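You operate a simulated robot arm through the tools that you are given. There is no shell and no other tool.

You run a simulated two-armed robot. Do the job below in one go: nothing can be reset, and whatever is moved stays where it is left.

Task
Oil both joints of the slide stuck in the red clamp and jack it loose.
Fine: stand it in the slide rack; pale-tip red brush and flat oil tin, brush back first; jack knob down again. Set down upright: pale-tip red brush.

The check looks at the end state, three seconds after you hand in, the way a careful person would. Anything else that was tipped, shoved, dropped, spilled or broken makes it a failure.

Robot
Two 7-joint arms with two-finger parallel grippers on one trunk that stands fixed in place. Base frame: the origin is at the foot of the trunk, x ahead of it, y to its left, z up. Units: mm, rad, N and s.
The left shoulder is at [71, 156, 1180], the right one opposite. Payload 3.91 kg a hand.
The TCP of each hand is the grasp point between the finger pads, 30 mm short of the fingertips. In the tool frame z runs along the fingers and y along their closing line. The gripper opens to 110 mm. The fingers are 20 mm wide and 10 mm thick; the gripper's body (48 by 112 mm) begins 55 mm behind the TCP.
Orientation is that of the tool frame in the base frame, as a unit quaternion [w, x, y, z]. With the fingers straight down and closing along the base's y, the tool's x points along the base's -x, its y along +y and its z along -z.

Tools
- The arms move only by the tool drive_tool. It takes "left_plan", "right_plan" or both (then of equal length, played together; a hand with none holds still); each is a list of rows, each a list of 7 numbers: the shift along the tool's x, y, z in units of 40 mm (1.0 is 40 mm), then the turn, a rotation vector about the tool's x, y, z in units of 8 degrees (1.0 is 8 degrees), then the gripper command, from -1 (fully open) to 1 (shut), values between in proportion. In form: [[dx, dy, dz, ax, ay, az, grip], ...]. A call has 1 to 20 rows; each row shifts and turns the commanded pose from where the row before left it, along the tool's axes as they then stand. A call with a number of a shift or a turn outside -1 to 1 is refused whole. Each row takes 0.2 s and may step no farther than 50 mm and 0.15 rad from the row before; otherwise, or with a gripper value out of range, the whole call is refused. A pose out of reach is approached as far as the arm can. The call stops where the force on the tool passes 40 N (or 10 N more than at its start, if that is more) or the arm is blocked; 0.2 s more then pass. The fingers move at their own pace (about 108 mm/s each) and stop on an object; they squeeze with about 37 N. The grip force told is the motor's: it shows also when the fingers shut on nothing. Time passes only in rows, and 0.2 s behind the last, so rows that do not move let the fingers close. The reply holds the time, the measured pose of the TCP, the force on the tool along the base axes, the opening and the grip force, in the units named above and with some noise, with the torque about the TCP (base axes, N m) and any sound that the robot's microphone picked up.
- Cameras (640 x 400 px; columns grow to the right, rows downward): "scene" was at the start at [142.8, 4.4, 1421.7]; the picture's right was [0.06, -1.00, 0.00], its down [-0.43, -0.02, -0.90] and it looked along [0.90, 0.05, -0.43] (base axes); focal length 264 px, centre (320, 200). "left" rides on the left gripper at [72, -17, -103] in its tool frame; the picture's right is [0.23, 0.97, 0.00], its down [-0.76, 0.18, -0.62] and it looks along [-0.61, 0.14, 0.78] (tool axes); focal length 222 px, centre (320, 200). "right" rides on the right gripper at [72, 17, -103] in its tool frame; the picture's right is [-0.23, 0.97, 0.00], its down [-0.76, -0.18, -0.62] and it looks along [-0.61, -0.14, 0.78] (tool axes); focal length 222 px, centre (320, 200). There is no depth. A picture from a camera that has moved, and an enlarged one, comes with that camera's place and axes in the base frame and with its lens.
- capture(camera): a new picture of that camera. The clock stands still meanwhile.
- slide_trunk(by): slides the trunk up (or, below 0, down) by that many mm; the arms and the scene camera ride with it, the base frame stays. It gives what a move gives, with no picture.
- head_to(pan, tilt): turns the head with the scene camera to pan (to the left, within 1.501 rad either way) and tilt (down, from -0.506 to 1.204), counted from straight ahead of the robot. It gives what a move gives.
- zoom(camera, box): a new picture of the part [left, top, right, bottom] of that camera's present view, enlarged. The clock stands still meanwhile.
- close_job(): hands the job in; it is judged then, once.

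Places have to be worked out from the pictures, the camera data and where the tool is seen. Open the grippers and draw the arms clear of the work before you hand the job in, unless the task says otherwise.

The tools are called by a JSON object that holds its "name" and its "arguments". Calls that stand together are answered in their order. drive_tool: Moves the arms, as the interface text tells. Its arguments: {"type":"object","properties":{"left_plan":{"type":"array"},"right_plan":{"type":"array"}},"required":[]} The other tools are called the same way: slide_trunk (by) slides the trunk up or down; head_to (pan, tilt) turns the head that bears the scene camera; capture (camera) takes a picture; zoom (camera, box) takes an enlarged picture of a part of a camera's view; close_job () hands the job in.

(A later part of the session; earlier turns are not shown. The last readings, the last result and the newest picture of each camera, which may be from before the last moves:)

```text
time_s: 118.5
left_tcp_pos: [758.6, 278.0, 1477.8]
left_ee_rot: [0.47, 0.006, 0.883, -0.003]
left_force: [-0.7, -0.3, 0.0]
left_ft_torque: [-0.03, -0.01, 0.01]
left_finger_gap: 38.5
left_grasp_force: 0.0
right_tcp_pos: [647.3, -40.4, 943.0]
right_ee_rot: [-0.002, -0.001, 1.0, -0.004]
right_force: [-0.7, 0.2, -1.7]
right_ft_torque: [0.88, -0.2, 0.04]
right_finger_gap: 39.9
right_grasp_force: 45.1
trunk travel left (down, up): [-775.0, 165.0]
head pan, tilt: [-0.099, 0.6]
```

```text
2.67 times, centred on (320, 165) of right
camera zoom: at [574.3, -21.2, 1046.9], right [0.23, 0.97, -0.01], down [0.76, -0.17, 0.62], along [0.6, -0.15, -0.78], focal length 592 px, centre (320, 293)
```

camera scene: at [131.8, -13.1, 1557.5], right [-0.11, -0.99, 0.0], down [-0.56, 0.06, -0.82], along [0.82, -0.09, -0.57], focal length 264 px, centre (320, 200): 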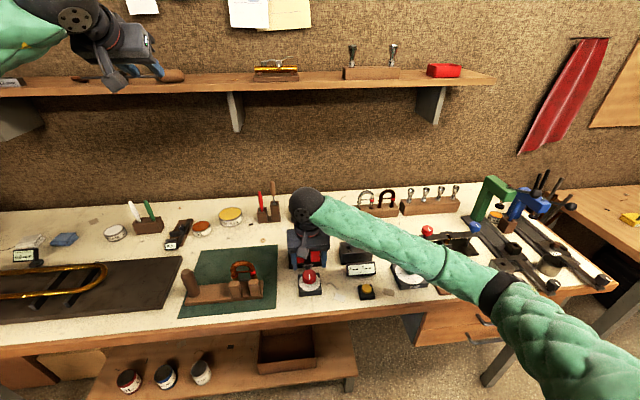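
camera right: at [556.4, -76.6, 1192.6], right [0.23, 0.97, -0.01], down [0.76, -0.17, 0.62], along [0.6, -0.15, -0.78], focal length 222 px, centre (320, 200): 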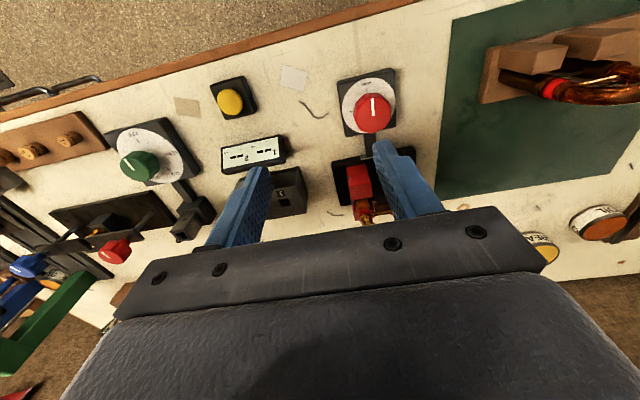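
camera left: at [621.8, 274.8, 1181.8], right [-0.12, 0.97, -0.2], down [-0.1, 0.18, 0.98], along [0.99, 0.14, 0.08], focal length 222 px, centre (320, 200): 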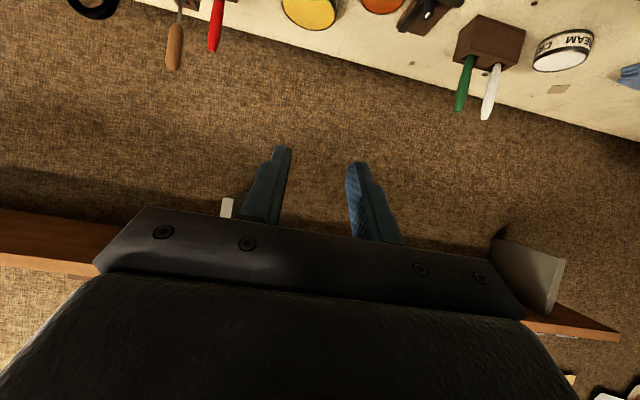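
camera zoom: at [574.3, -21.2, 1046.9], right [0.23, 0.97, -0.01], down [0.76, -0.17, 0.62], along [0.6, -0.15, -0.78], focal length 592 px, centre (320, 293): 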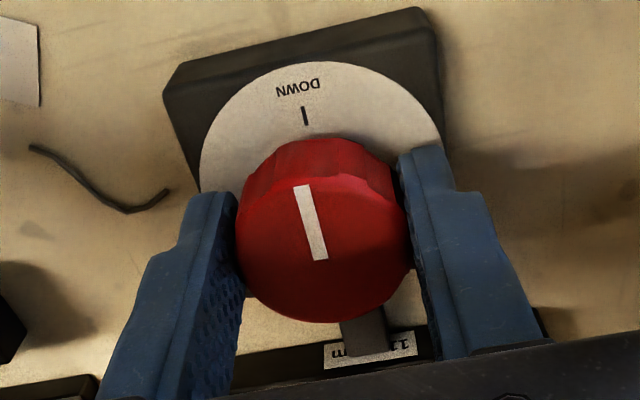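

The knob is gripped (gap 39.9 mm). I try turning it 24° clockwise seen from above and watch the torque.

{"name": "drive_tool", "arguments": {"right_plan": [[0, 0, 0, 0, 0, 0.6, 1], [0, 0, 0, 0, 0, 0.8, 1], [0, 0, 0, 0, 0, 0.8, 1], [0, 0, 0, 0, 0, 0.8, 1], [0, 0, 0, 0, 0, 0, 1]]}}

{"name": "zoom", "arguments": {"camera": "right", "box": [220, 90, 420, 240]}}

```text
time_s: 119.7
left_tcp_pos: [759.0, 278.7, 1478.1]
left_ee_rot: [0.469, 0.005, 0.883, -0.003]
left_force: [0.4, -0.7, -0.9]
left_ft_torque: [0.0, 0.01, -0.04]
left_finger_gap: 38.4
left_grasp_force: 0.2
right_tcp_pos: [646.7, -39.0, 942.6]
right_ee_rot: [-0.001, 0.207, 0.978, -0.005]
right_force: [-8.1, 9.4, -14.6]
right_ft_torque: [1.24, 0.08, -0.07]
right_finger_gap: 39.8
right_grasp_force: 44.9
trunk travel left (down, up): [-775.0, 165.0]
head pan, tilt: [-0.099, 0.6]
```

```text
2.67 times, centred on (320, 165) of right
camera zoom: at [587.7, 7.9, 1046.6], right [0.6, 0.8, -0.01], down [0.63, -0.47, 0.62], along [0.49, -0.38, -0.78], focal length 592 px, centre (320, 293)
```

zoom: 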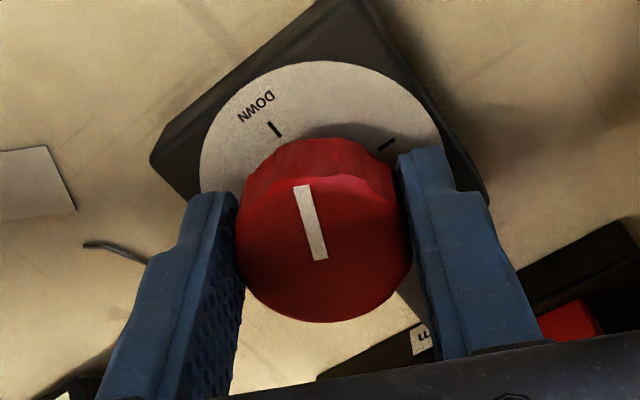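

The knob follows clockwise with little torque. I check the jack pad under the brace from the head camera.

{"name": "zoom", "arguments": {"camera": "scene", "box": [280, 190, 340, 280]}}

{"name": "capture", "arguments": {"camera": "left"}}

```text
4.44 times, centred on (310, 235) of scene
camera zoom: at [132.2, -12.4, 1557.4], right [-0.11, -0.99, 0.0], down [-0.56, 0.06, -0.82], along [0.82, -0.09, -0.57], focal length 1172 px, centre (364, 44)
```

zoom: 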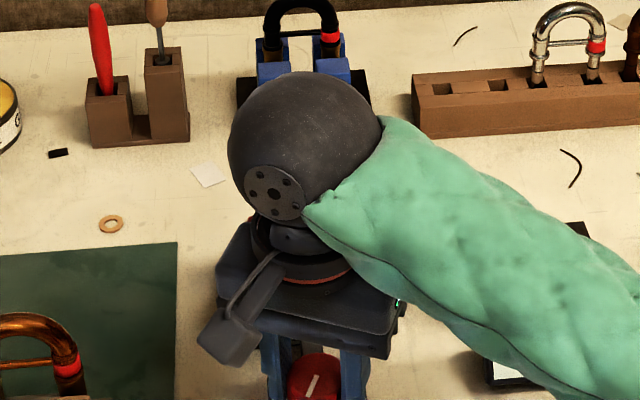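

```text
taken
camera left: at [633.1, 263.0, 1475.7], right [-0.11, 0.98, -0.19], down [-0.09, 0.18, 0.98], along [0.99, 0.13, 0.06], focal length 222 px, centre (320, 200)
```

left: 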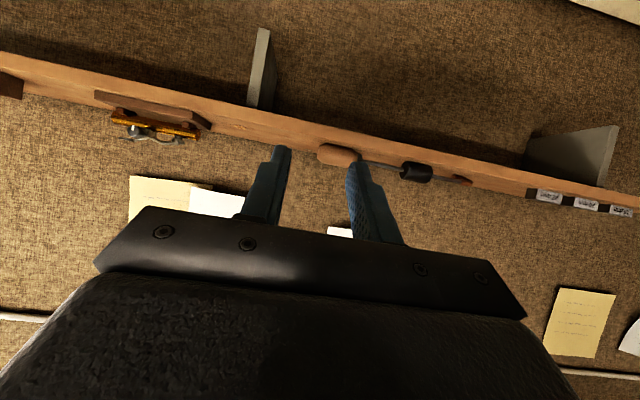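

The hand hides the clamp from the head. I keep turning clockwise in steps, watching torque and sound, to 56° first.

{"name": "drive_tool", "arguments": {"right_plan": [[0, 0, 0, 0, 0, 0.8, 1], [0, 0, 0, 0, 0, 0.8, 1], [0, 0, 0, 0, 0, 0.8, 1], [0, 0, 0, 0, 0, 0.8, 1], [0, 0, 0, 0, 0, 0.8, 1], [0, 0, 0, 0, 0, 0, 1]]}}

{"name": "zoom", "arguments": {"camera": "right", "box": [220, 90, 420, 240]}}

```text
time_s: 121.1
left_tcp_pos: [760.7, 279.9, 1478.1]
left_ee_rot: [0.468, 0.005, 0.884, -0.004]
left_force: [0.2, -0.3, -0.9]
left_ft_torque: [-0.01, 0.01, -0.01]
left_finger_gap: 38.6
left_grasp_force: 0.0
right_tcp_pos: [647.1, -38.3, 943.4]
right_ee_rot: [0.001, 0.469, 0.883, -0.005]
right_force: [3.0, 27.2, -18.1]
right_ft_torque: [1.36, -0.18, -0.04]
right_finger_gap: 39.9
right_grasp_force: 44.9
trunk travel left (down, up): [-775.0, 165.0]
head pan, tilt: [-0.099, 0.6]
```

```text
2.67 times, centred on (320, 165) of right
camera zoom: at [621.4, 33.6, 1046.4], right [0.93, 0.36, -0.01], down [0.28, -0.72, 0.63], along [0.22, -0.59, -0.78], focal length 592 px, centre (320, 293)
```

zoom: 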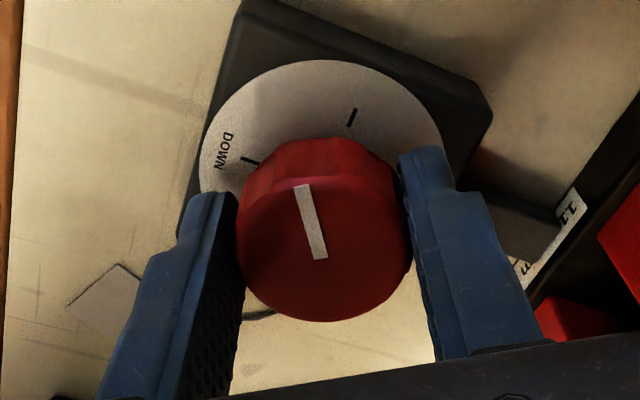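

Turned 56° so far; a 27 N side load built up from a slight axis offset. I relieve it by shifting 4 mm in +y and 2 mm down, then continue to about 88°.

{"name": "drive_tool", "arguments": {"right_plan": [[0.083, 0.056, 0.04, 0, 0, 0, 1], [0, 0, 0, 0, 0, 0.8, 1], [0, 0, 0, 0, 0, 0.8, 1], [0, 0, 0, 0, 0, 0.8, 1], [0, 0, 0, 0, 0, 0.8, 1], [0, 0, 0, 0, 0, 0.8, 1], [0, 0, 0, 0, 0, 0, 1]]}}

{"name": "zoom", "arguments": {"camera": "right", "box": [220, 90, 420, 240]}}

```text
time_s: 122.9
left_tcp_pos: [758.4, 277.3, 1478.4]
left_ee_rot: [0.469, 0.007, 0.883, -0.004]
left_force: [-0.2, 0.4, 0.3]
left_ft_torque: [0.02, 0.0, 0.0]
left_finger_gap: 38.7
left_grasp_force: 0.1
right_tcp_pos: [648.6, -36.4, 943.9]
right_ee_rot: [0.003, 0.696, 0.718, -0.003]
right_force: [10.5, -6.4, 2.8]
right_ft_torque: [0.76, 0.14, 0.17]
right_finger_gap: 39.6
right_grasp_force: 45.1
trunk travel left (down, up): [-775.0, 165.0]
head pan, tilt: [-0.099, 0.6]
stopped in row 7 (right hand): the force on the tool passed its limit at 44 N (the readings are from after the stop); the commanded pose is now the measured one
```

```text
2.67 times, centred on (320, 165) of right
camera zoom: at [663.3, 37.4, 1046.2], right [0.98, -0.2, 0.0], down [-0.15, -0.76, 0.63], along [-0.12, -0.62, -0.78], focal length 592 px, centre (320, 293)
```

zoom: 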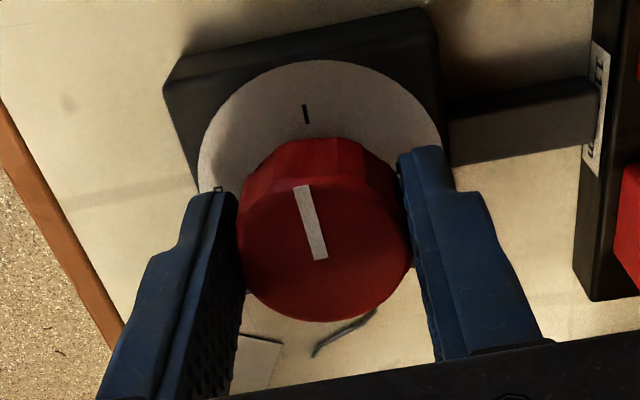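

The knob has turned about 88° clockwise to the left tick (a 44 N side load stopped it, now relaxed). I bring the left hand round so its camera can view the jack pad from the left while the right holds.

{"name": "drive_tool", "arguments": {"left_plan": [[0, 0, 0, 0, 1, 0, 0.3], [0, 0, 0, 0, 1, 0, 0.3], [0, 0, 0, 0, 1, 0, 0.3], [0, 0, 0, 0, 1, 0, 0.3], [0, 0, 0, 0, 1, 0, 0.3], [0, 0, 0, 0, 1, 0, 0.3], [0, 0, 0, 0, 1, 0, 0.3], [0, 0, 0, 0, 0, 1, 0.3], [0, 0, 0, 0, 0, 1, 0.3], [0, 0, 0, 0, 0, 1, 0.3], [0, 0, 0, 0, 0, 1, 0.3], [0, 0, 0, 0, 0, 1, 0.3], [0, 0, 0, 0, 0, 1, 0.3], [0, 0, 0, 0, 0, 1, 0.3], [0, 0, 0, 0, 0, 1, 0.3], [0, 0, 0, 0, 0, 1, 0.3], [0, 0, 0, 0, 0, 1, 0.3], [0, 0, 0, 0, 0, 1, 0.3]]}}

{"name": "drive_tool", "arguments": {"left_plan": [[-0.2, -0.06, 0.953, 0, 0, 0, 0.3], [-0.2, -0.06, 0.953, 0, 0, 0, 0.3], [-0.2, -0.06, 0.953, 0, 0, 0, 0.3], [-0.2, -0.06, 0.953, 0, 0, 0, 0.3], [-0.2, -0.06, 0.953, 0, 0, 0, 0.3], [-0.2, -0.06, 0.953, 0, 0, 0, 0.3], [-0.2, -0.06, 0.953, 0, 0, 0, 0.3], [-0.2, -0.06, 0.953, 0, 0, 0, 0.3]]}}

{"name": "capture", "arguments": {"camera": "left"}}

{"name": "capture", "arguments": {"camera": "scene"}}

```text
time_s: 126.7
left_tcp_pos: [515.4, 76.4, 1429.9]
left_ee_rot: [0.0, 0.695, 0.719, -0.001]
left_force: [0.0, 0.3, -0.1]
left_ft_torque: [0.01, 0.01, -0.01]
left_finger_gap: 38.7
left_grasp_force: 0.1
left hand out of reach, approached as far as the arm can: row 13, 14, 15, 16, 17, 18
right_tcp_pos: [649.1, -38.1, 942.6]
right_ee_rot: [0.002, 0.696, 0.718, -0.002]
right_force: [16.8, -11.3, 9.3]
right_ft_torque: [0.96, -0.85, 0.19]
right_finger_gap: 39.6
right_grasp_force: 44.5
trunk travel left (down, up): [-775.0, 165.0]
head pan, tilt: [-0.099, 0.6]
```

```text
time_s: 128.5
left_tcp_pos: [497.5, 14.2, 1125.2]
left_ee_rot: [0.0, 0.7, 0.715, 0.0]
left_force: [-0.2, 0.3, 0.1]
left_ft_torque: [-0.01, 0.01, 0.0]
left_finger_gap: 38.6
left_grasp_force: 0.1
right_tcp_pos: [649.8, -37.8, 943.4]
right_ee_rot: [0.003, 0.695, 0.719, -0.004]
right_force: [18.5, -6.3, 10.4]
right_ft_torque: [-0.04, -0.47, 0.07]
right_finger_gap: 39.7
right_grasp_force: 45.0
trunk travel left (down, up): [-775.0, 165.0]
head pan, tilt: [-0.099, 0.6]
```

```text
taken
camera left: at [479.0, 85.0, 1228.0], right [0.97, 0.25, 0.0], down [0.19, -0.76, 0.62], along [0.15, -0.6, -0.78], focal length 222 px, centre (320, 200)
```

left: 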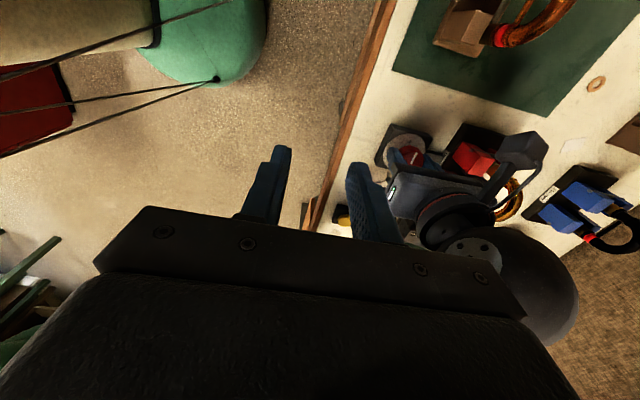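

```text
taken
camera scene: at [132.9, -14.1, 1557.5], right [-0.11, -0.99, 0.0], down [-0.56, 0.07, -0.82], along [0.82, -0.09, -0.57], focal length 264 px, centre (320, 200)
```

scene: 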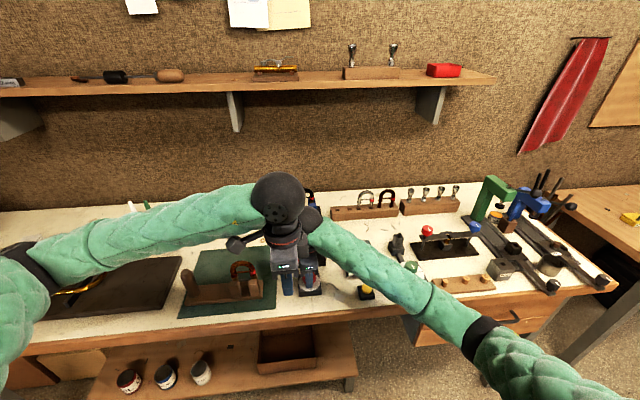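

The left hand hit a reach limit and ended nearer than wanted, at (497, 14, 1125), but touched nothing. I move it sideways to y≈140, then forward to the viewing spot.

{"name": "drive_tool", "arguments": {"left_plan": [[0.8, 0, 0, 0, 0, 0, 0.3], [0.8, 0, 0, 0, 0, 0, 0.3], [0.8, 0, 0, 0, 0, 0, 0.3], [0.8, 0, 0, 0, 0, 0, 0.3], [0, 0.95, 0, 0, 0, 0, 0.3], [0, 0.95, 0, 0, 0, 0, 0.3], [0, 0.95, 0, 0, 0, 0, 0.3], [0, 0.95, 0, 0, 0, 0, 0.3], [0, 0.95, 0, 0, 0, 0, 0.3]]}}

{"name": "capture", "arguments": {"camera": "left"}}

```text
time_s: 130.5
left_tcp_pos: [497.2, 46.3, 1124.4]
left_ee_rot: [-0.001, 0.7, 0.714, 0.0]
left_force: [0.2, -0.5, 0.0]
left_ft_torque: [0.05, 0.01, -0.01]
left_finger_gap: 38.4
left_grasp_force: 0.1
left hand out of reach, approached as far as the arm can: row 2, 3, 4, 5, 6, 7, 8, 9
right_tcp_pos: [648.7, -37.7, 942.6]
right_ee_rot: [0.002, 0.695, 0.719, -0.003]
right_force: [17.8, -6.3, 6.7]
right_ft_torque: [-0.29, -0.55, 0.08]
right_finger_gap: 39.7
right_grasp_force: 45.2
trunk travel left (down, up): [-775.0, 165.0]
head pan, tilt: [-0.099, 0.6]
```

```text
taken
camera left: at [479.2, 117.0, 1227.6], right [0.97, 0.25, 0.0], down [0.19, -0.76, 0.62], along [0.15, -0.6, -0.78], focal length 222 px, centre (320, 200)
```

left: 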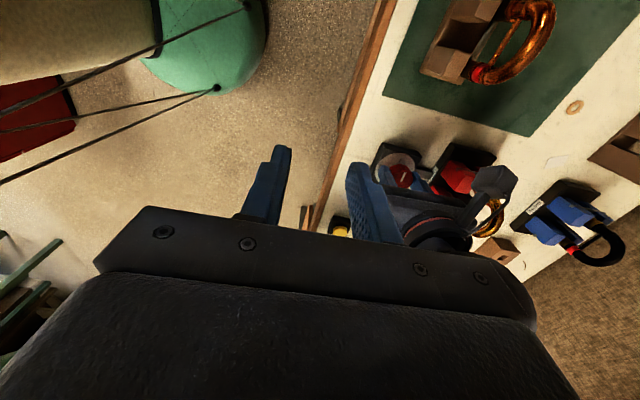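

The left wrist can't go on in that orientation. I turn it back and park it up to the left; then I'll check the pad by briefly releasing the knob.

{"name": "drive_tool", "arguments": {"left_plan": [[0, 0, -0.9, 0, 0, 0, 0.3], [0, 0, -0.9, 0, 0, 0, 0.3], [0, 0, -0.9, 0, 0, 0, 0.3], [0, 0, 0, 0, 0, -1, 0.3], [0, 0, 0, 0, 0, -1, 0.3], [0, 0, 0, 0, 0, -1, 0.3], [0, 0, 0, 0, 0, -1, 0.3], [0, 0, 0, 0, 0, -1, 0.3], [0, 0, 0, 0, 0, -1, 0.3], [0, 0, 0, 0, 0, -1, 0.3], [0, 0, 0, 0, 0, -1, 0.3], [0, 0, 0, 0, 0, -1, 0.3], [0, 0, 0, 0, 0, -1, 0.3], [0, 0, 0, 0, 0, -1, 0.3]]}}

{"name": "drive_tool", "arguments": {"left_plan": [[-0.5, 0.8, -0.2, 0, 0, 0, 0.3], [-0.5, 0.8, -0.2, 0, 0, 0, 0.3], [-0.5, 0.8, -0.2, 0, 0, 0, 0.3], [-0.5, 0.8, -0.2, 0, 0, 0, 0.3], [-0.5, 0.8, -0.2, 0, 0, 0, 0.3], [-0.5, 0.8, -0.2, 0, 0, 0, 0.3], [-0.5, 0.8, -0.2, 0, 0, 0, 0.3], [-0.5, 0.8, -0.2, 0, 0, 0, 0.3]]}}

{"name": "capture", "arguments": {"camera": "scene"}}

```text
time_s: 133.5
left_tcp_pos: [498.2, 46.4, 1233.5]
left_ee_rot: [-0.001, 0.006, 1.0, 0.0]
left_force: [-0.1, -0.2, -0.9]
left_ft_torque: [0.0, 0.02, -0.03]
left_finger_gap: 38.3
left_grasp_force: 0.1
right_tcp_pos: [649.3, -37.0, 943.8]
right_ee_rot: [0.002, 0.695, 0.719, -0.003]
right_force: [14.9, -3.8, 3.1]
right_ft_torque: [0.02, -0.53, 0.0]
right_finger_gap: 40.0
right_grasp_force: 44.9
trunk travel left (down, up): [-775.0, 165.0]
head pan, tilt: [-0.099, 0.6]
```

```text
time_s: 135.3
left_tcp_pos: [661.5, 301.8, 1295.4]
left_ee_rot: [-0.001, 0.007, 1.0, 0.0]
left_force: [-0.9, -0.3, 0.7]
left_ft_torque: [0.0, 0.01, 0.01]
left_finger_gap: 38.8
left_grasp_force: 0.0
right_tcp_pos: [649.3, -37.0, 942.8]
right_ee_rot: [0.002, 0.696, 0.718, -0.005]
right_force: [13.1, -3.2, 2.0]
right_ft_torque: [-0.25, -0.61, -0.07]
right_finger_gap: 39.5
right_grasp_force: 44.8
trunk travel left (down, up): [-775.0, 165.0]
head pan, tilt: [-0.099, 0.6]
```

```text
taken
camera scene: at [133.1, -13.3, 1557.3], right [-0.11, -0.99, 0.0], down [-0.56, 0.06, -0.82], along [0.82, -0.09, -0.57], focal length 264 px, centre (320, 200)
```

scene: 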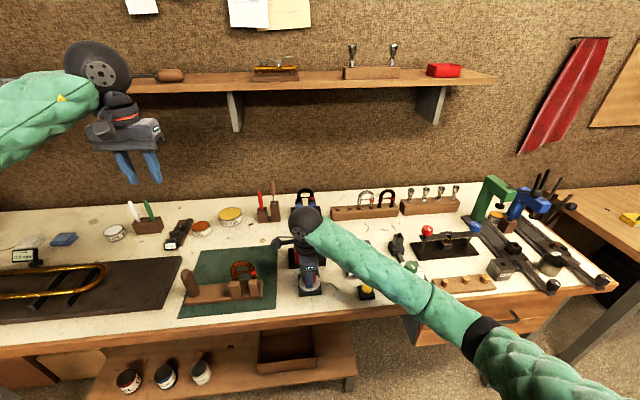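

The left hand is parked. I open the right hand, rise 130 mm and shift right so the head can see the jack pad.

{"name": "drive_tool", "arguments": {"right_plan": [[0, 0, 0, 0, 0, 0, -0.27], [0, 0, 0, 0, 0, 0, -0.27], [0, 0, -0.8, 0, 0, 0, -0.27], [0, 0, -0.8, 0, 0, 0, -0.27], [0, 0, -0.8, 0, 0, 0, -0.27], [0, 0, -0.8, 0, 0, 0, -0.27], [-0.9, 0, 0, 0, 0, 0, -0.27], [-0.9, 0, 0, 0, 0, 0, -0.27], [-0.9, 0, 0, 0, 0, 0, -0.27], [-0.9, 0, 0, 0, 0, 0, -0.27]]}}

{"name": "zoom", "arguments": {"camera": "scene", "box": [280, 215, 340, 300]}}

{"name": "capture", "arguments": {"camera": "right"}}

```text
time_s: 137.5
left_tcp_pos: [660.2, 299.5, 1296.0]
left_ee_rot: [0.0, 0.006, 1.0, 0.0]
left_force: [0.0, -0.3, -0.2]
left_ft_torque: [0.05, 0.02, 0.01]
left_finger_gap: 38.4
left_grasp_force: 0.0
right_tcp_pos: [652.2, -180.3, 1072.3]
right_ee_rot: [0.003, 0.695, 0.719, -0.003]
right_force: [0.7, 0.9, 0.0]
right_ft_torque: [0.02, -0.01, -0.03]
right_finger_gap: 69.7
right_grasp_force: 0.0
trunk travel left (down, up): [-775.0, 165.0]
head pan, tilt: [-0.099, 0.6]
```

```text
4.71 times, centred on (310, 258) of scene
camera zoom: at [131.3, -15.0, 1557.6], right [-0.11, -0.99, 0.0], down [-0.56, 0.07, -0.82], along [0.82, -0.09, -0.57], focal length 1241 px, centre (367, -71)
```

zoom: 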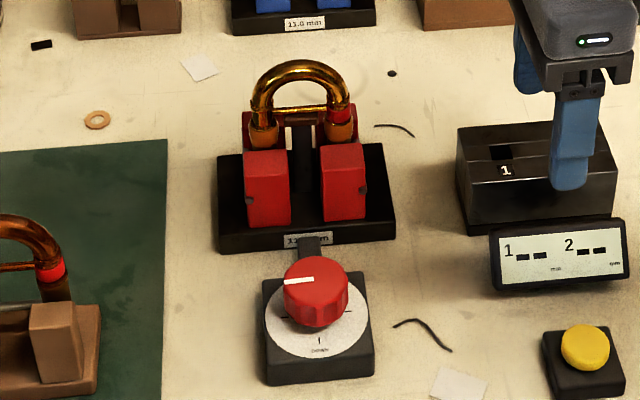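

```text
taken
camera right: at [666.7, -105.3, 1176.3], right [0.98, -0.19, 0.0], down [-0.15, -0.76, 0.63], along [-0.12, -0.62, -0.78], focal length 222 px, centre (320, 200)
```

right: 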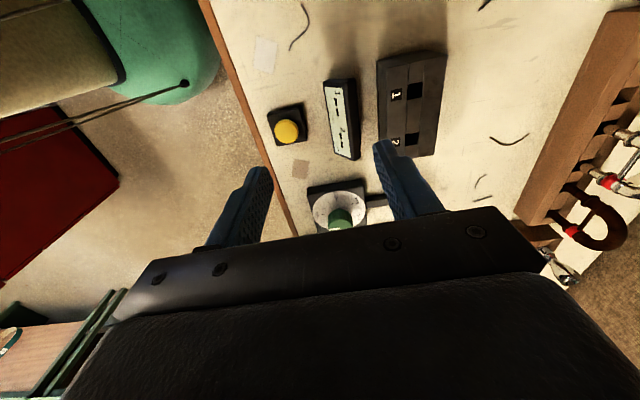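

The knob stays at the left tick. I zoom in on the slide and jack pad to see whether it has risen.

{"name": "zoom", "arguments": {"camera": "scene", "box": [296, 228, 324, 264]}}

{"name": "zoom", "arguments": {"camera": "scene", "box": [292, 262, 322, 298]}}

```text
11.11 times, centred on (310, 246) of scene
camera zoom: at [131.3, -15.0, 1557.6], right [-0.11, -0.99, 0.0], down [-0.56, 0.07, -0.82], along [0.82, -0.09, -0.57], focal length 2930 px, centre (431, -311)
```

zoom: 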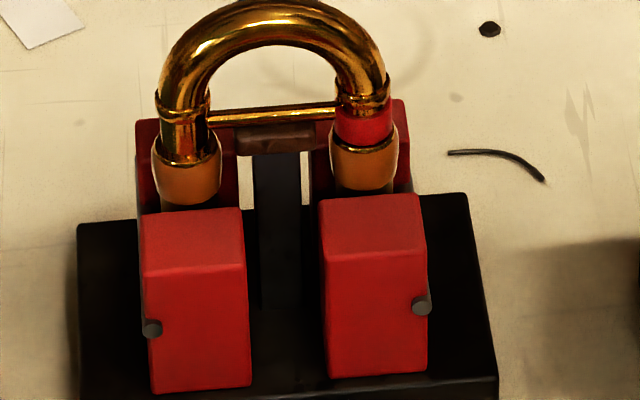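

```text
11.11 times, centred on (307, 280) of scene
camera zoom: at [131.3, -15.0, 1557.6], right [-0.11, -0.99, 0.0], down [-0.56, 0.07, -0.82], along [0.82, -0.09, -0.57], focal length 2930 px, centre (464, -689)
```

zoom: 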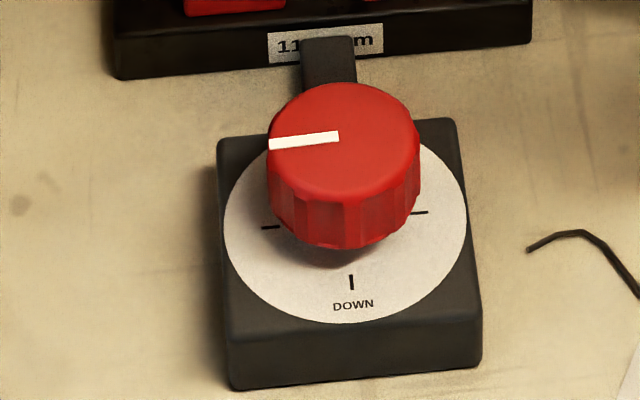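

The pad looks at most barely touching the brace; more turning is needed. I'll regrip from the opposite yaw (+88°) to get a long clockwise stroke. First I turn the raised hand around.

{"name": "drive_tool", "arguments": {"right_plan": [[0, 0, 0, 0, 0, -1, -0.27], [0, 0, 0, 0, 0, -1, -0.27], [0, 0, 0, 0, 0, -1, -0.27], [0, 0, 0, 0, 0, -1, -0.27], [0, 0, 0, 0, 0, -1, -0.27], [0, 0, 0, 0, 0, -1, -0.27], [0, 0, 0, 0, 0, -1, -0.27], [0, 0, 0, 0, 0, -1, -0.27], [0, 0, 0, 0, 0, -1, -0.27], [0, 0, 0, 0, 0, -1, -0.27], [0, 0, 0, 0, 0, -1, -0.27], [0, 0, 0, 0, 0, -1, -0.27], [0, 0, 0, 0, 0, -1, -0.27], [0, 0, 0, 0, 0, -1, -0.27], [0, 0, 0, 0, 0, -1, -0.27], [0, 0, 0, 0, 0, -1, -0.27], [0, 0, 0, 0, 0, -1, -0.27], [0, 0, 0, 0, 0, -1, -0.27], [0, 0, 0, 0, 0, -1, -0.27], [0, 0, 0, 0, 0, -1, -0.27]]}}

{"name": "drive_tool", "arguments": {"right_plan": [[0, 0, 0, 0, 0, -1, -0.27], [0, 0, 0, 0, 0, -1, -0.27], [0, 0, 0, 0, 0, 0, -0.27]]}}

{"name": "capture", "arguments": {"camera": "scene"}}

```text
time_s: 141.7
left_tcp_pos: [661.2, 301.4, 1295.5]
left_ee_rot: [0.0, 0.006, 1.0, 0.0]
left_force: [0.4, -0.1, -0.8]
left_ft_torque: [0.0, -0.02, 0.01]
left_finger_gap: 38.5
left_grasp_force: 0.0
right_tcp_pos: [654.0, -179.8, 1071.6]
right_ee_rot: [-0.003, -0.588, 0.809, -0.003]
right_force: [-0.3, -0.8, -0.2]
right_ft_torque: [0.0, 0.02, 0.01]
right_finger_gap: 69.9
right_grasp_force: 0.0
trunk travel left (down, up): [-775.0, 165.0]
head pan, tilt: [-0.099, 0.6]
```

```text
time_s: 142.5
left_tcp_pos: [660.3, 300.9, 1297.2]
left_ee_rot: [0.001, 0.007, 1.0, 0.0]
left_force: [0.5, 0.0, 0.0]
left_ft_torque: [0.01, -0.01, 0.0]
left_finger_gap: 38.5
left_grasp_force: 0.2
right_tcp_pos: [653.6, -180.8, 1072.8]
right_ee_rot: [-0.003, -0.695, 0.719, -0.004]
right_force: [0.7, 0.5, 0.3]
right_ft_torque: [0.02, -0.02, -0.05]
right_finger_gap: 69.9
right_grasp_force: 0.0
trunk travel left (down, up): [-775.0, 165.0]
head pan, tilt: [-0.099, 0.6]
```

```text
taken
camera scene: at [131.9, -13.3, 1557.5], right [-0.11, -0.99, 0.0], down [-0.56, 0.06, -0.82], along [0.82, -0.09, -0.57], focal length 264 px, centre (320, 200)
```

scene: 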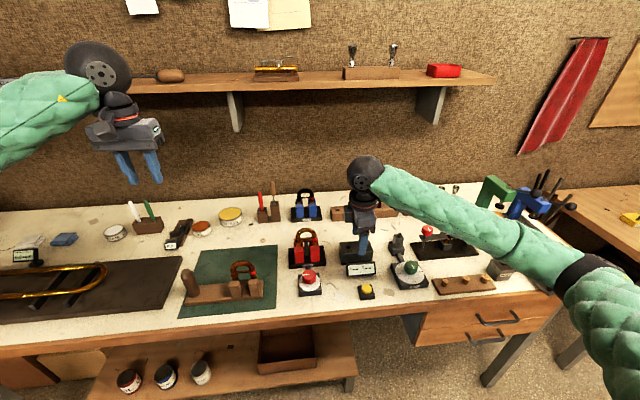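

Yaw is +88° now. I move back over the knob and descend around it.

{"name": "drive_tool", "arguments": {"right_plan": [[-0.881, 0.06, 0, 0, 0, 0, -0.27], [-0.881, 0.06, 0, 0, 0, 0, -0.27], [-0.881, 0.06, 0, 0, 0, 0, -0.27], [-0.881, 0.06, 0, 0, 0, 0, -0.27], [0, 0, 0.8, 0, 0, 0, -0.27], [0, 0, 0.8, 0, 0, 0, -0.27], [0, 0, 0, 0, 0, 0, -0.27]]}}

{"name": "zoom", "arguments": {"camera": "right", "box": [220, 60, 420, 220]}}

```text
time_s: 144.1
left_tcp_pos: [661.1, 300.9, 1295.6]
left_ee_rot: [0.0, 0.007, 1.0, 0.0]
left_force: [-0.4, -1.4, -0.1]
left_ft_torque: [-0.01, 0.04, -0.02]
left_finger_gap: 38.6
left_grasp_force: 0.0
right_tcp_pos: [649.0, -38.6, 1007.9]
right_ee_rot: [-0.003, -0.694, 0.72, -0.004]
right_force: [0.7, 0.1, -0.4]
right_ft_torque: [-0.02, -0.01, 0.0]
right_finger_gap: 70.0
right_grasp_force: 0.0
trunk travel left (down, up): [-775.0, 165.0]
head pan, tilt: [-0.099, 0.6]
```

```text
2.50 times, centred on (320, 140) of right
camera zoom: at [628.8, -108.6, 1112.2], right [-0.96, 0.26, 0.0], down [0.21, 0.76, 0.62], along [0.16, 0.59, -0.79], focal length 555 px, centre (320, 350)
```

zoom: 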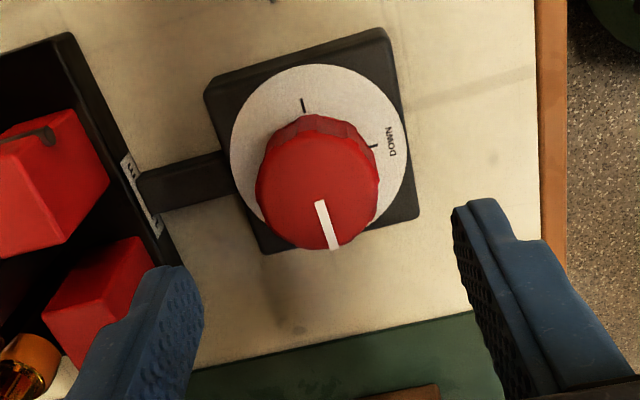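

Knob centred again. I descend 65 mm and close.

{"name": "drive_tool", "arguments": {"right_plan": [[0, 0, 0.55, 0, 0, 0, -0.27], [0, 0, 0.55, 0, 0, 0, -0.27], [0, 0, 0.53, 0, 0, 0, -0.27], [0, 0, 0, 0, 0, 0, -0.27], [0, 0, 0, 0, 0, 0, 1], [0, 0, 0, 0, 0, 0, 1], [0, 0, 0, 0, 0, 0, 1]]}}

```text
time_s: 145.7
left_tcp_pos: [661.9, 301.4, 1295.8]
left_ee_rot: [0.0, 0.007, 1.0, 0.0]
left_force: [-0.2, 0.2, 0.6]
left_ft_torque: [0.01, 0.01, -0.01]
left_finger_gap: 38.5
left_grasp_force: 0.1
right_tcp_pos: [649.4, -40.2, 942.4]
right_ee_rot: [-0.004, -0.694, 0.72, -0.004]
right_force: [4.2, 1.4, -2.6]
right_ft_torque: [-0.05, -0.81, -0.1]
right_finger_gap: 39.7
right_grasp_force: 44.5
trunk travel left (down, up): [-775.0, 165.0]
head pan, tilt: [-0.099, 0.6]
```

Gripped. I turn clockwise a further 45° in gentle steps and check the loads.

{"name": "drive_tool", "arguments": {"right_plan": [[0, 0, 0, 0, 0, 0.8, 1], [0, 0, 0, 0, 0, 0.8, 1], [0, 0, 0, 0, 0, 0.8, 1], [0, 0, 0, 0, 0, 0.8, 1], [0, 0, 0, 0, 0, 0.8, 1], [0, 0, 0, 0, 0, 0.8, 1], [0, 0, 0, 0, 0, 0.8, 1], [0, 0, 0, 0, 0, 0, 1]]}}

{"name": "zoom", "arguments": {"camera": "right", "box": [220, 90, 420, 240]}}

```text
time_s: 147.5
left_tcp_pos: [661.4, 301.0, 1295.8]
left_ee_rot: [-0.001, 0.006, 1.0, 0.0]
left_force: [0.8, -0.6, 0.9]
left_ft_torque: [0.04, -0.01, 0.0]
left_finger_gap: 38.5
left_grasp_force: 0.0
right_tcp_pos: [649.4, -39.9, 941.1]
right_ee_rot: [-0.003, -0.367, 0.93, -0.004]
right_force: [9.7, 1.9, -0.1]
right_ft_torque: [0.3, 0.67, -0.11]
right_finger_gap: 39.9
right_grasp_force: 45.0
trunk travel left (down, up): [-775.0, 165.0]
head pan, tilt: [-0.099, 0.6]
```

```text
2.67 times, centred on (320, 165) of right
camera zoom: at [584.6, -74.8, 1045.7], right [-0.5, 0.87, -0.01], down [0.68, 0.39, 0.62], along [0.54, 0.3, -0.79], focal length 592 px, centre (320, 293)
```

zoom: 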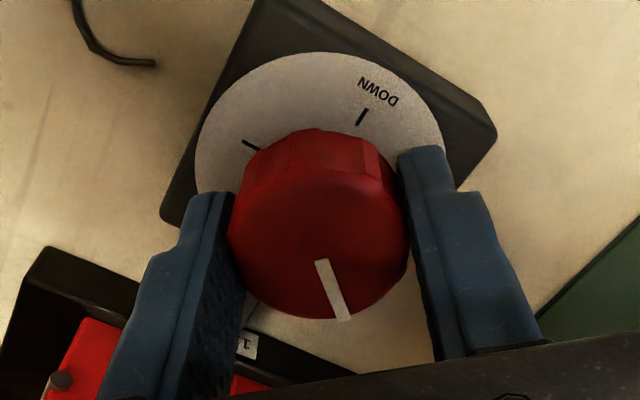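

Total about 133° with small loads. I turn another 45°.

{"name": "drive_tool", "arguments": {"right_plan": [[0, 0, 0, 0, 0, 0.8, 1], [0, 0, 0, 0, 0, 0.8, 1], [0, 0, 0, 0, 0, 0.8, 1], [0, 0, 0, 0, 0, 0.8, 1], [0, 0, 0, 0, 0, 0.8, 1], [0, 0, 0, 0, 0, 0.8, 1], [0, 0, 0, 0, 0, 0.8, 1], [0, 0, 0, 0, 0, 0, 1]]}}

{"name": "zoom", "arguments": {"camera": "right", "box": [220, 90, 420, 240]}}

```text
time_s: 149.3
left_tcp_pos: [659.4, 301.6, 1295.5]
left_ee_rot: [-0.001, 0.008, 1.0, 0.0]
left_force: [-0.2, 0.8, 0.4]
left_ft_torque: [0.01, -0.02, 0.0]
left_finger_gap: 38.3
left_grasp_force: 0.0
right_tcp_pos: [650.0, -40.5, 940.9]
right_ee_rot: [-0.001, 0.015, 1.0, -0.004]
right_force: [8.1, 0.2, -1.9]
right_ft_torque: [0.74, 0.81, -0.12]
right_finger_gap: 39.6
right_grasp_force: 44.4
trunk travel left (down, up): [-775.0, 165.0]
head pan, tilt: [-0.099, 0.6]
```

```text
2.67 times, centred on (320, 165) of right
camera zoom: at [577.1, -18.8, 1045.3], right [0.26, 0.97, -0.01], down [0.76, -0.2, 0.62], along [0.6, -0.17, -0.78], focal length 592 px, centre (320, 293)
```

zoom: 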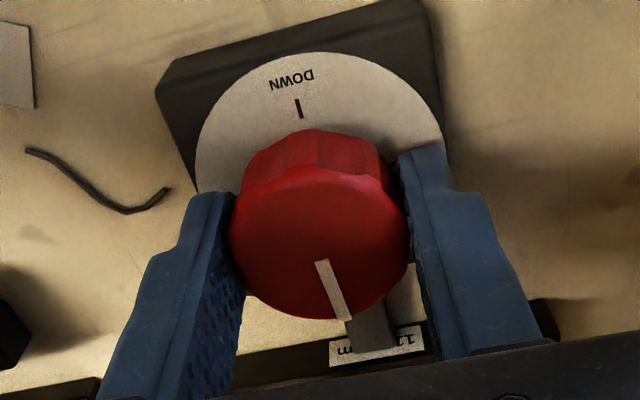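

Total about 178°, marker toward the clamp. I continue clockwise 45° more, watching for resistance.

{"name": "drive_tool", "arguments": {"right_plan": [[0, 0, 0, 0, 0, 0.8, 1], [0, 0, 0, 0, 0, 0.8, 1], [0, 0, 0, 0, 0, 0.8, 1], [0, 0, 0, 0, 0, 0.8, 1], [0, 0, 0, 0, 0, 0.8, 1], [0, 0, 0, 0, 0, 0.8, 1], [0, 0, 0, 0, 0, 0.8, 1], [0, 0, 0, 0, 0, 0, 1]]}}

{"name": "zoom", "arguments": {"camera": "right", "box": [220, 90, 420, 240]}}

```text
time_s: 151.1
left_tcp_pos: [662.3, 299.9, 1295.6]
left_ee_rot: [0.0, 0.007, 1.0, 0.0]
left_force: [-0.3, 0.5, -0.4]
left_ft_torque: [0.04, 0.02, 0.01]
left_finger_gap: 38.4
left_grasp_force: 0.0
right_tcp_pos: [648.9, -38.6, 940.9]
right_ee_rot: [0.001, 0.395, 0.919, -0.004]
right_force: [2.7, -2.5, -7.0]
right_ft_torque: [0.87, 0.03, -0.14]
right_finger_gap: 39.8
right_grasp_force: 44.7
trunk travel left (down, up): [-775.0, 165.0]
head pan, tilt: [-0.099, 0.6]
```

```text
2.67 times, centred on (320, 165) of right
camera zoom: at [611.4, 26.4, 1044.9], right [0.86, 0.5, -0.01], down [0.39, -0.67, 0.63], along [0.31, -0.55, -0.78], focal length 592 px, centre (320, 293)
```

zoom: 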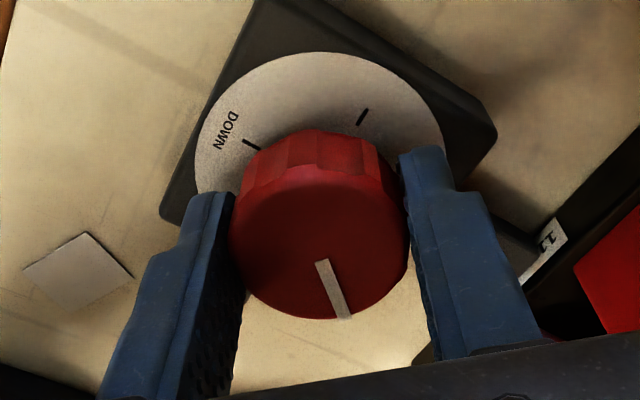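

Total about 223°, still easy. I turn 40° more to about 263°.

{"name": "drive_tool", "arguments": {"right_plan": [[0, 0, 0, 0, 0, 0.8, 1], [0, 0, 0, 0, 0, 0.8, 1], [0, 0, 0, 0, 0, 0.8, 1], [0, 0, 0, 0, 0, 0.8, 1], [0, 0, 0, 0, 0, 0.8, 1], [0, 0, 0, 0, 0, 0.8, 1], [0, 0, 0, 0, 0, 0, 1]]}}

{"name": "zoom", "arguments": {"camera": "right", "box": [220, 90, 420, 240]}}

```text
time_s: 152.7
left_tcp_pos: [660.6, 300.7, 1296.8]
left_ee_rot: [-0.001, 0.007, 1.0, 0.0]
left_force: [0.0, 0.0, -1.1]
left_ft_torque: [-0.02, -0.02, 0.02]
left_finger_gap: 38.4
left_grasp_force: 0.1
right_tcp_pos: [648.9, -40.0, 941.4]
right_ee_rot: [0.003, 0.676, 0.737, -0.004]
right_force: [-2.1, 0.9, -8.6]
right_ft_torque: [0.63, -0.15, -0.14]
right_finger_gap: 39.4
right_grasp_force: 44.3
trunk travel left (down, up): [-775.0, 165.0]
head pan, tilt: [-0.099, 0.6]
```

```text
2.67 times, centred on (320, 165) of right
camera zoom: at [659.4, 35.8, 1044.8], right [0.99, -0.14, 0.0], down [-0.11, -0.77, 0.63], along [-0.09, -0.62, -0.78], focal length 592 px, centre (320, 293)
```

zoom: 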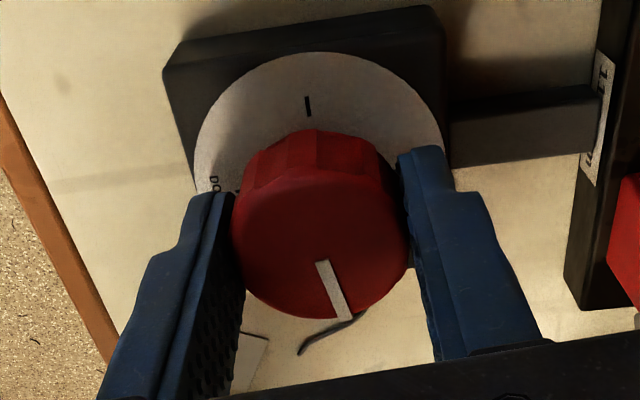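

Total about 263°. I release, rise, and shift right to check the pad and slide from the head camera.

{"name": "drive_tool", "arguments": {"right_plan": [[0, 0, 0, 0, 0, 0, -0.27], [0, 0, 0, 0, 0, 0, -0.27], [0, 0, -0.8, 0, 0, 0, -0.27], [0, 0, -0.8, 0, 0, 0, -0.27], [0, 0, -0.8, 0, 0, 0, -0.27], [0, 0, -0.8, 0, 0, 0, -0.27], [-0.9, 0, 0, 0, 0, 0, -0.27], [-0.9, 0, 0, 0, 0, 0, -0.27], [-0.9, 0, 0, 0, 0, 0, -0.27], [-0.9, 0, 0, 0, 0, 0, -0.27]]}}

{"name": "zoom", "arguments": {"camera": "scene", "box": [296, 228, 324, 264]}}

{"name": "zoom", "arguments": {"camera": "scene", "box": [280, 215, 340, 300]}}

```text
time_s: 154.9
left_tcp_pos: [659.7, 300.1, 1296.7]
left_ee_rot: [0.0, 0.007, 1.0, 0.0]
left_force: [0.0, 0.4, -0.4]
left_ft_torque: [0.0, 0.01, -0.02]
left_finger_gap: 38.4
left_grasp_force: 0.1
right_tcp_pos: [660.8, -182.9, 1071.2]
right_ee_rot: [0.002, 0.674, 0.739, -0.004]
right_force: [1.0, -0.5, 0.4]
right_ft_torque: [0.04, 0.02, 0.02]
right_finger_gap: 70.1
right_grasp_force: 0.1
trunk travel left (down, up): [-775.0, 165.0]
head pan, tilt: [-0.099, 0.6]
```

```text
11.11 times, centred on (310, 246) of scene
camera zoom: at [131.3, -15.0, 1557.6], right [-0.11, -0.99, 0.0], down [-0.56, 0.07, -0.82], along [0.82, -0.09, -0.57], focal length 2930 px, centre (431, -311)
```

zoom: 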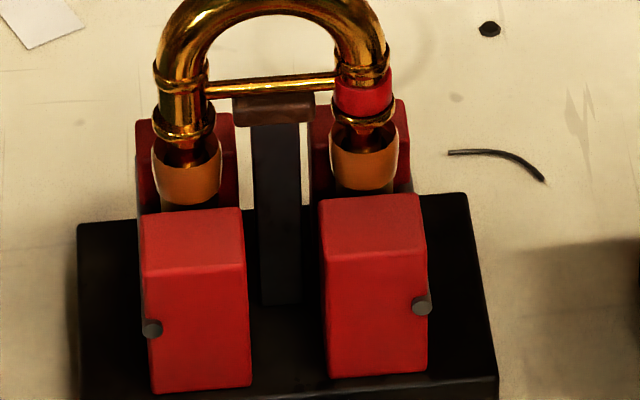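

```text
4.71 times, centred on (310, 258) of scene
camera zoom: at [131.3, -15.0, 1557.6], right [-0.11, -0.99, 0.0], down [-0.56, 0.07, -0.82], along [0.82, -0.09, -0.57], focal length 1241 px, centre (367, -71)
```

zoom: 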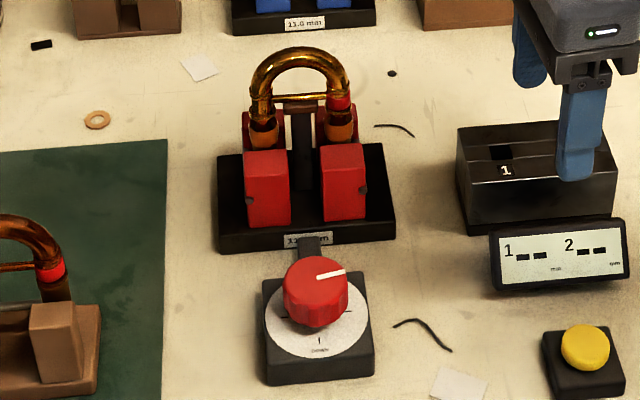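

The jack works: the slide has risen about 9 mm, its ferrules clear of the oiled tubes. Before gripping it I test whether the right hand can reach above the slide rack at (968, -204).

{"name": "drive_tool", "arguments": {"right_plan": [[-0.153, 0.949, -0.156, 0, 0, 0, -0.27], [-0.153, 0.949, -0.156, 0, 0, 0, -0.27], [-0.153, 0.949, -0.156, 0, 0, 0, -0.27], [-0.153, 0.949, -0.156, 0, 0, 0, -0.27], [-0.153, 0.949, -0.156, 0, 0, 0, -0.27], [-0.153, 0.949, -0.156, 0, 0, 0, -0.27], [-0.153, 0.949, -0.156, 0, 0, 0, -0.27], [-0.153, 0.949, -0.156, 0, 0, 0, -0.27]]}}

{"name": "capture", "arguments": {"camera": "scene"}}

{"name": "capture", "arguments": {"camera": "right"}}

```text
time_s: 156.7
left_tcp_pos: [662.6, 300.3, 1294.6]
left_ee_rot: [-0.001, 0.008, 1.0, -0.001]
left_force: [0.0, 0.5, 0.6]
left_ft_torque: [0.01, 0.0, -0.02]
left_finger_gap: 38.6
left_grasp_force: 0.0
right_tcp_pos: [969.8, -203.6, 1119.5]
right_ee_rot: [0.003, 0.675, 0.738, -0.003]
right_force: [0.2, -0.4, -0.2]
right_ft_torque: [0.02, 0.02, -0.03]
right_finger_gap: 69.7
right_grasp_force: 0.1
trunk travel left (down, up): [-775.0, 165.0]
head pan, tilt: [-0.099, 0.6]
```

```text
taken
camera scene: at [132.9, -12.0, 1557.3], right [-0.12, -0.99, 0.0], down [-0.56, 0.06, -0.82], along [0.82, -0.1, -0.57], focal length 264 px, centre (320, 200)
```

scene: 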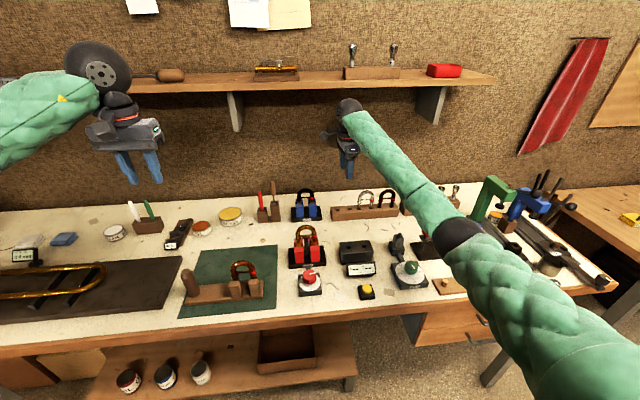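

```text
taken
camera right: at [980.0, -128.2, 1223.3], right [0.99, -0.14, 0.0], down [-0.11, -0.77, 0.63], along [-0.09, -0.62, -0.78], focal length 222 px, centre (320, 200)
```

right: 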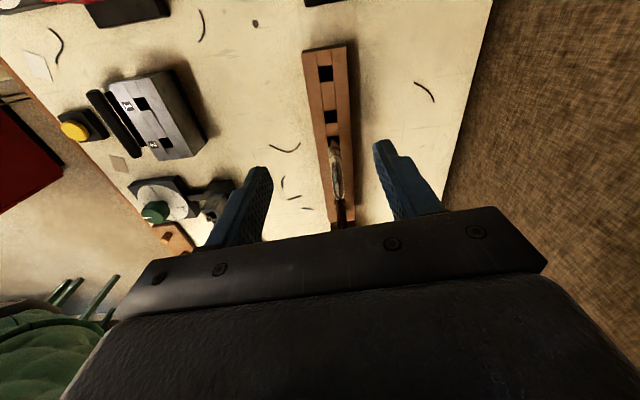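

Reach is fine with the tool straight down. I zoom the right camera on the rack to fix the positions of the two empty holes.

{"name": "zoom", "arguments": {"camera": "right", "box": [270, 30, 400, 160]}}

{"name": "zoom", "arguments": {"camera": "scene", "box": [320, 180, 420, 230]}}

```text
3.08 times, centred on (335, 95) of right
camera zoom: at [980.0, -128.2, 1223.3], right [0.99, -0.14, 0.0], down [-0.11, -0.77, 0.63], along [-0.09, -0.62, -0.78], focal length 684 px, centre (274, 523)
```

zoom: 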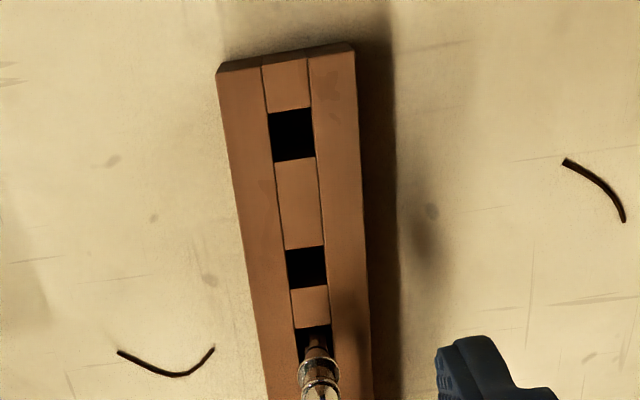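

```text
6.40 times, centred on (370, 205) of scene
camera zoom: at [132.9, -12.0, 1557.3], right [-0.12, -0.99, 0.0], down [-0.56, 0.06, -0.82], along [0.82, -0.1, -0.57], focal length 1688 px, centre (0, 168)
```

zoom: 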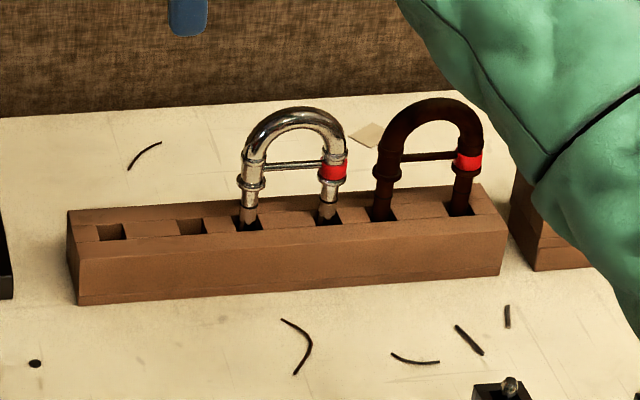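

Holes are at about x≈979, y≈-180 and -231, rack top z≈920. I bring the right hand back over the slide's bow at (764, -41), squaring the fingers so they close along x.

{"name": "drive_tool", "arguments": {"right_plan": [[0.6475, -0.6786, 0, 0, 0, 0, -0.1], [0.6475, -0.6786, 0, 0, 0, 0, -0.1], [0.6475, -0.6786, 0, 0, 0, 0, -0.1], [0.6475, -0.6786, 0, 0, 0, 0, -0.1], [0.6475, -0.6786, 0, 0, 0, 0, -0.1], [0.6475, -0.6786, 0, 0, 0, 0, -0.1], [0.6475, -0.6786, 0, 0, 0, 0, -0.1], [0, 0, 0, 0, 0, 0.64, -0.1], [0, 0, 0, 0, 0, 0, -0.1]]}}

{"name": "zoom", "arguments": {"camera": "right", "box": [220, 60, 420, 220]}}

{"name": "zoom", "arguments": {"camera": "scene", "box": [280, 190, 340, 270]}}

```text
time_s: 158.7
left_tcp_pos: [659.1, 299.8, 1296.8]
left_ee_rot: [0.0, 0.006, 1.0, 0.0]
left_force: [-0.3, 0.2, -0.1]
left_ft_torque: [0.0, -0.01, -0.04]
left_finger_gap: 38.5
left_grasp_force: 0.2
right_tcp_pos: [764.3, -40.0, 1119.5]
right_ee_rot: [0.002, 0.708, 0.706, -0.003]
right_force: [0.6, 0.6, -0.3]
right_ft_torque: [0.0, -0.02, 0.01]
right_finger_gap: 60.5
right_grasp_force: 0.1
trunk travel left (down, up): [-775.0, 165.0]
head pan, tilt: [-0.099, 0.6]
```

```text
2.50 times, centred on (320, 140) of right
camera zoom: at [780.0, 34.7, 1222.2], right [0.97, -0.23, 0.0], down [-0.18, -0.76, 0.63], along [-0.14, -0.61, -0.78], focal length 555 px, centre (320, 350)
```

zoom: 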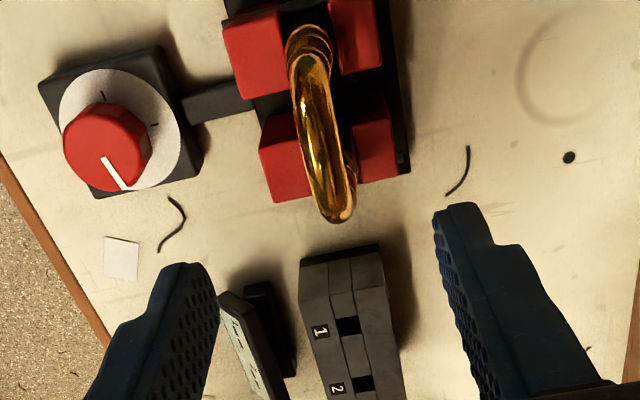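

```text
5.00 times, centred on (310, 230) of scene
camera zoom: at [131.8, -13.0, 1557.5], right [-0.11, -0.99, 0.0], down [-0.56, 0.06, -0.82], along [0.82, -0.09, -0.57], focal length 1319 px, centre (370, 50)
```

zoom: 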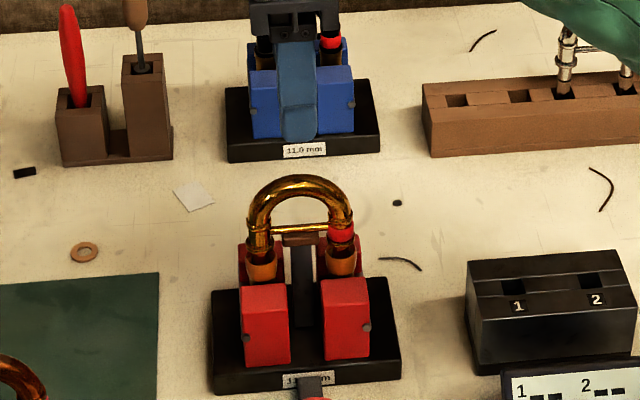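

Bow top is about (765.5, -42, 1028). I descend so the tube sits at the grasp point, then check before closing.

{"name": "drive_tool", "arguments": {"right_plan": [[-0.0375, 0.0375, 0.8, 0, 0, 0, -0.1], [0, 0, 0.8, 0, 0, 0, -0.1], [0, 0, 0.6, 0, 0, 0, -0.1], [0, 0, 0.2, 0, 0, 0, -0.1], [0, 0, 0, 0, 0, 0, -0.1]]}}

{"name": "zoom", "arguments": {"camera": "right", "box": [220, 80, 420, 240]}}

{"name": "zoom", "arguments": {"camera": "scene", "box": [280, 200, 340, 280]}}

```text
time_s: 159.9
left_tcp_pos: [660.9, 300.6, 1294.9]
left_ee_rot: [0.001, 0.007, 1.0, -0.001]
left_force: [-0.6, 0.4, -0.1]
left_ft_torque: [0.01, -0.01, -0.03]
left_finger_gap: 38.6
left_grasp_force: 0.0
right_tcp_pos: [765.1, -42.5, 1022.9]
right_ee_rot: [0.003, 0.708, 0.706, -0.003]
right_force: [0.3, 0.2, 0.0]
right_ft_torque: [0.04, 0.02, 0.01]
right_finger_gap: 60.4
right_grasp_force: 0.1
trunk travel left (down, up): [-775.0, 165.0]
head pan, tilt: [-0.099, 0.6]
```

```text
2.50 times, centred on (320, 160) of right
camera zoom: at [782.0, 32.5, 1125.8], right [0.97, -0.23, 0.0], down [-0.18, -0.76, 0.63], along [-0.14, -0.61, -0.78], focal length 555 px, centre (320, 300)
```

zoom: 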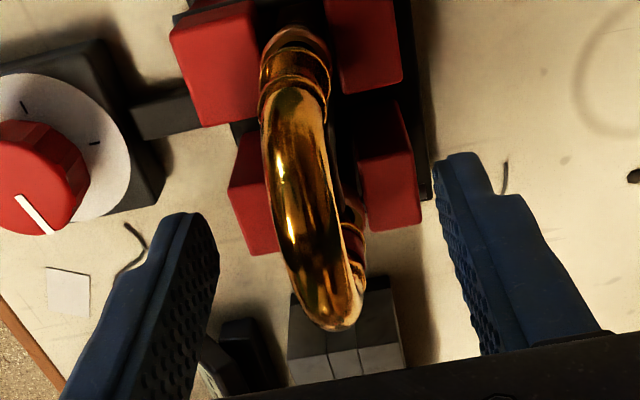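

```text
5.00 times, centred on (310, 240) of scene
camera zoom: at [131.8, -13.1, 1557.5], right [-0.11, -0.99, 0.0], down [-0.56, 0.06, -0.82], along [0.82, -0.09, -0.57], focal length 1319 px, centre (370, 0)
```

zoom: 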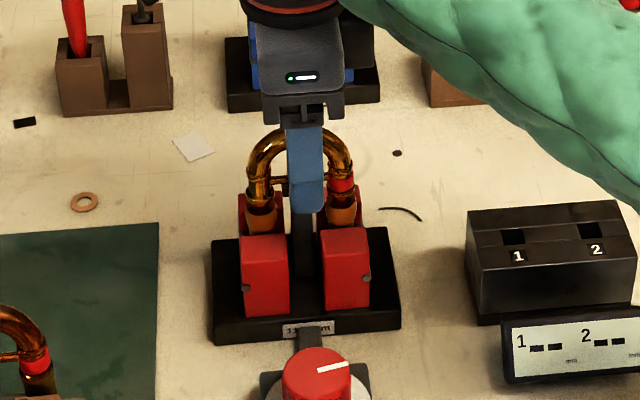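

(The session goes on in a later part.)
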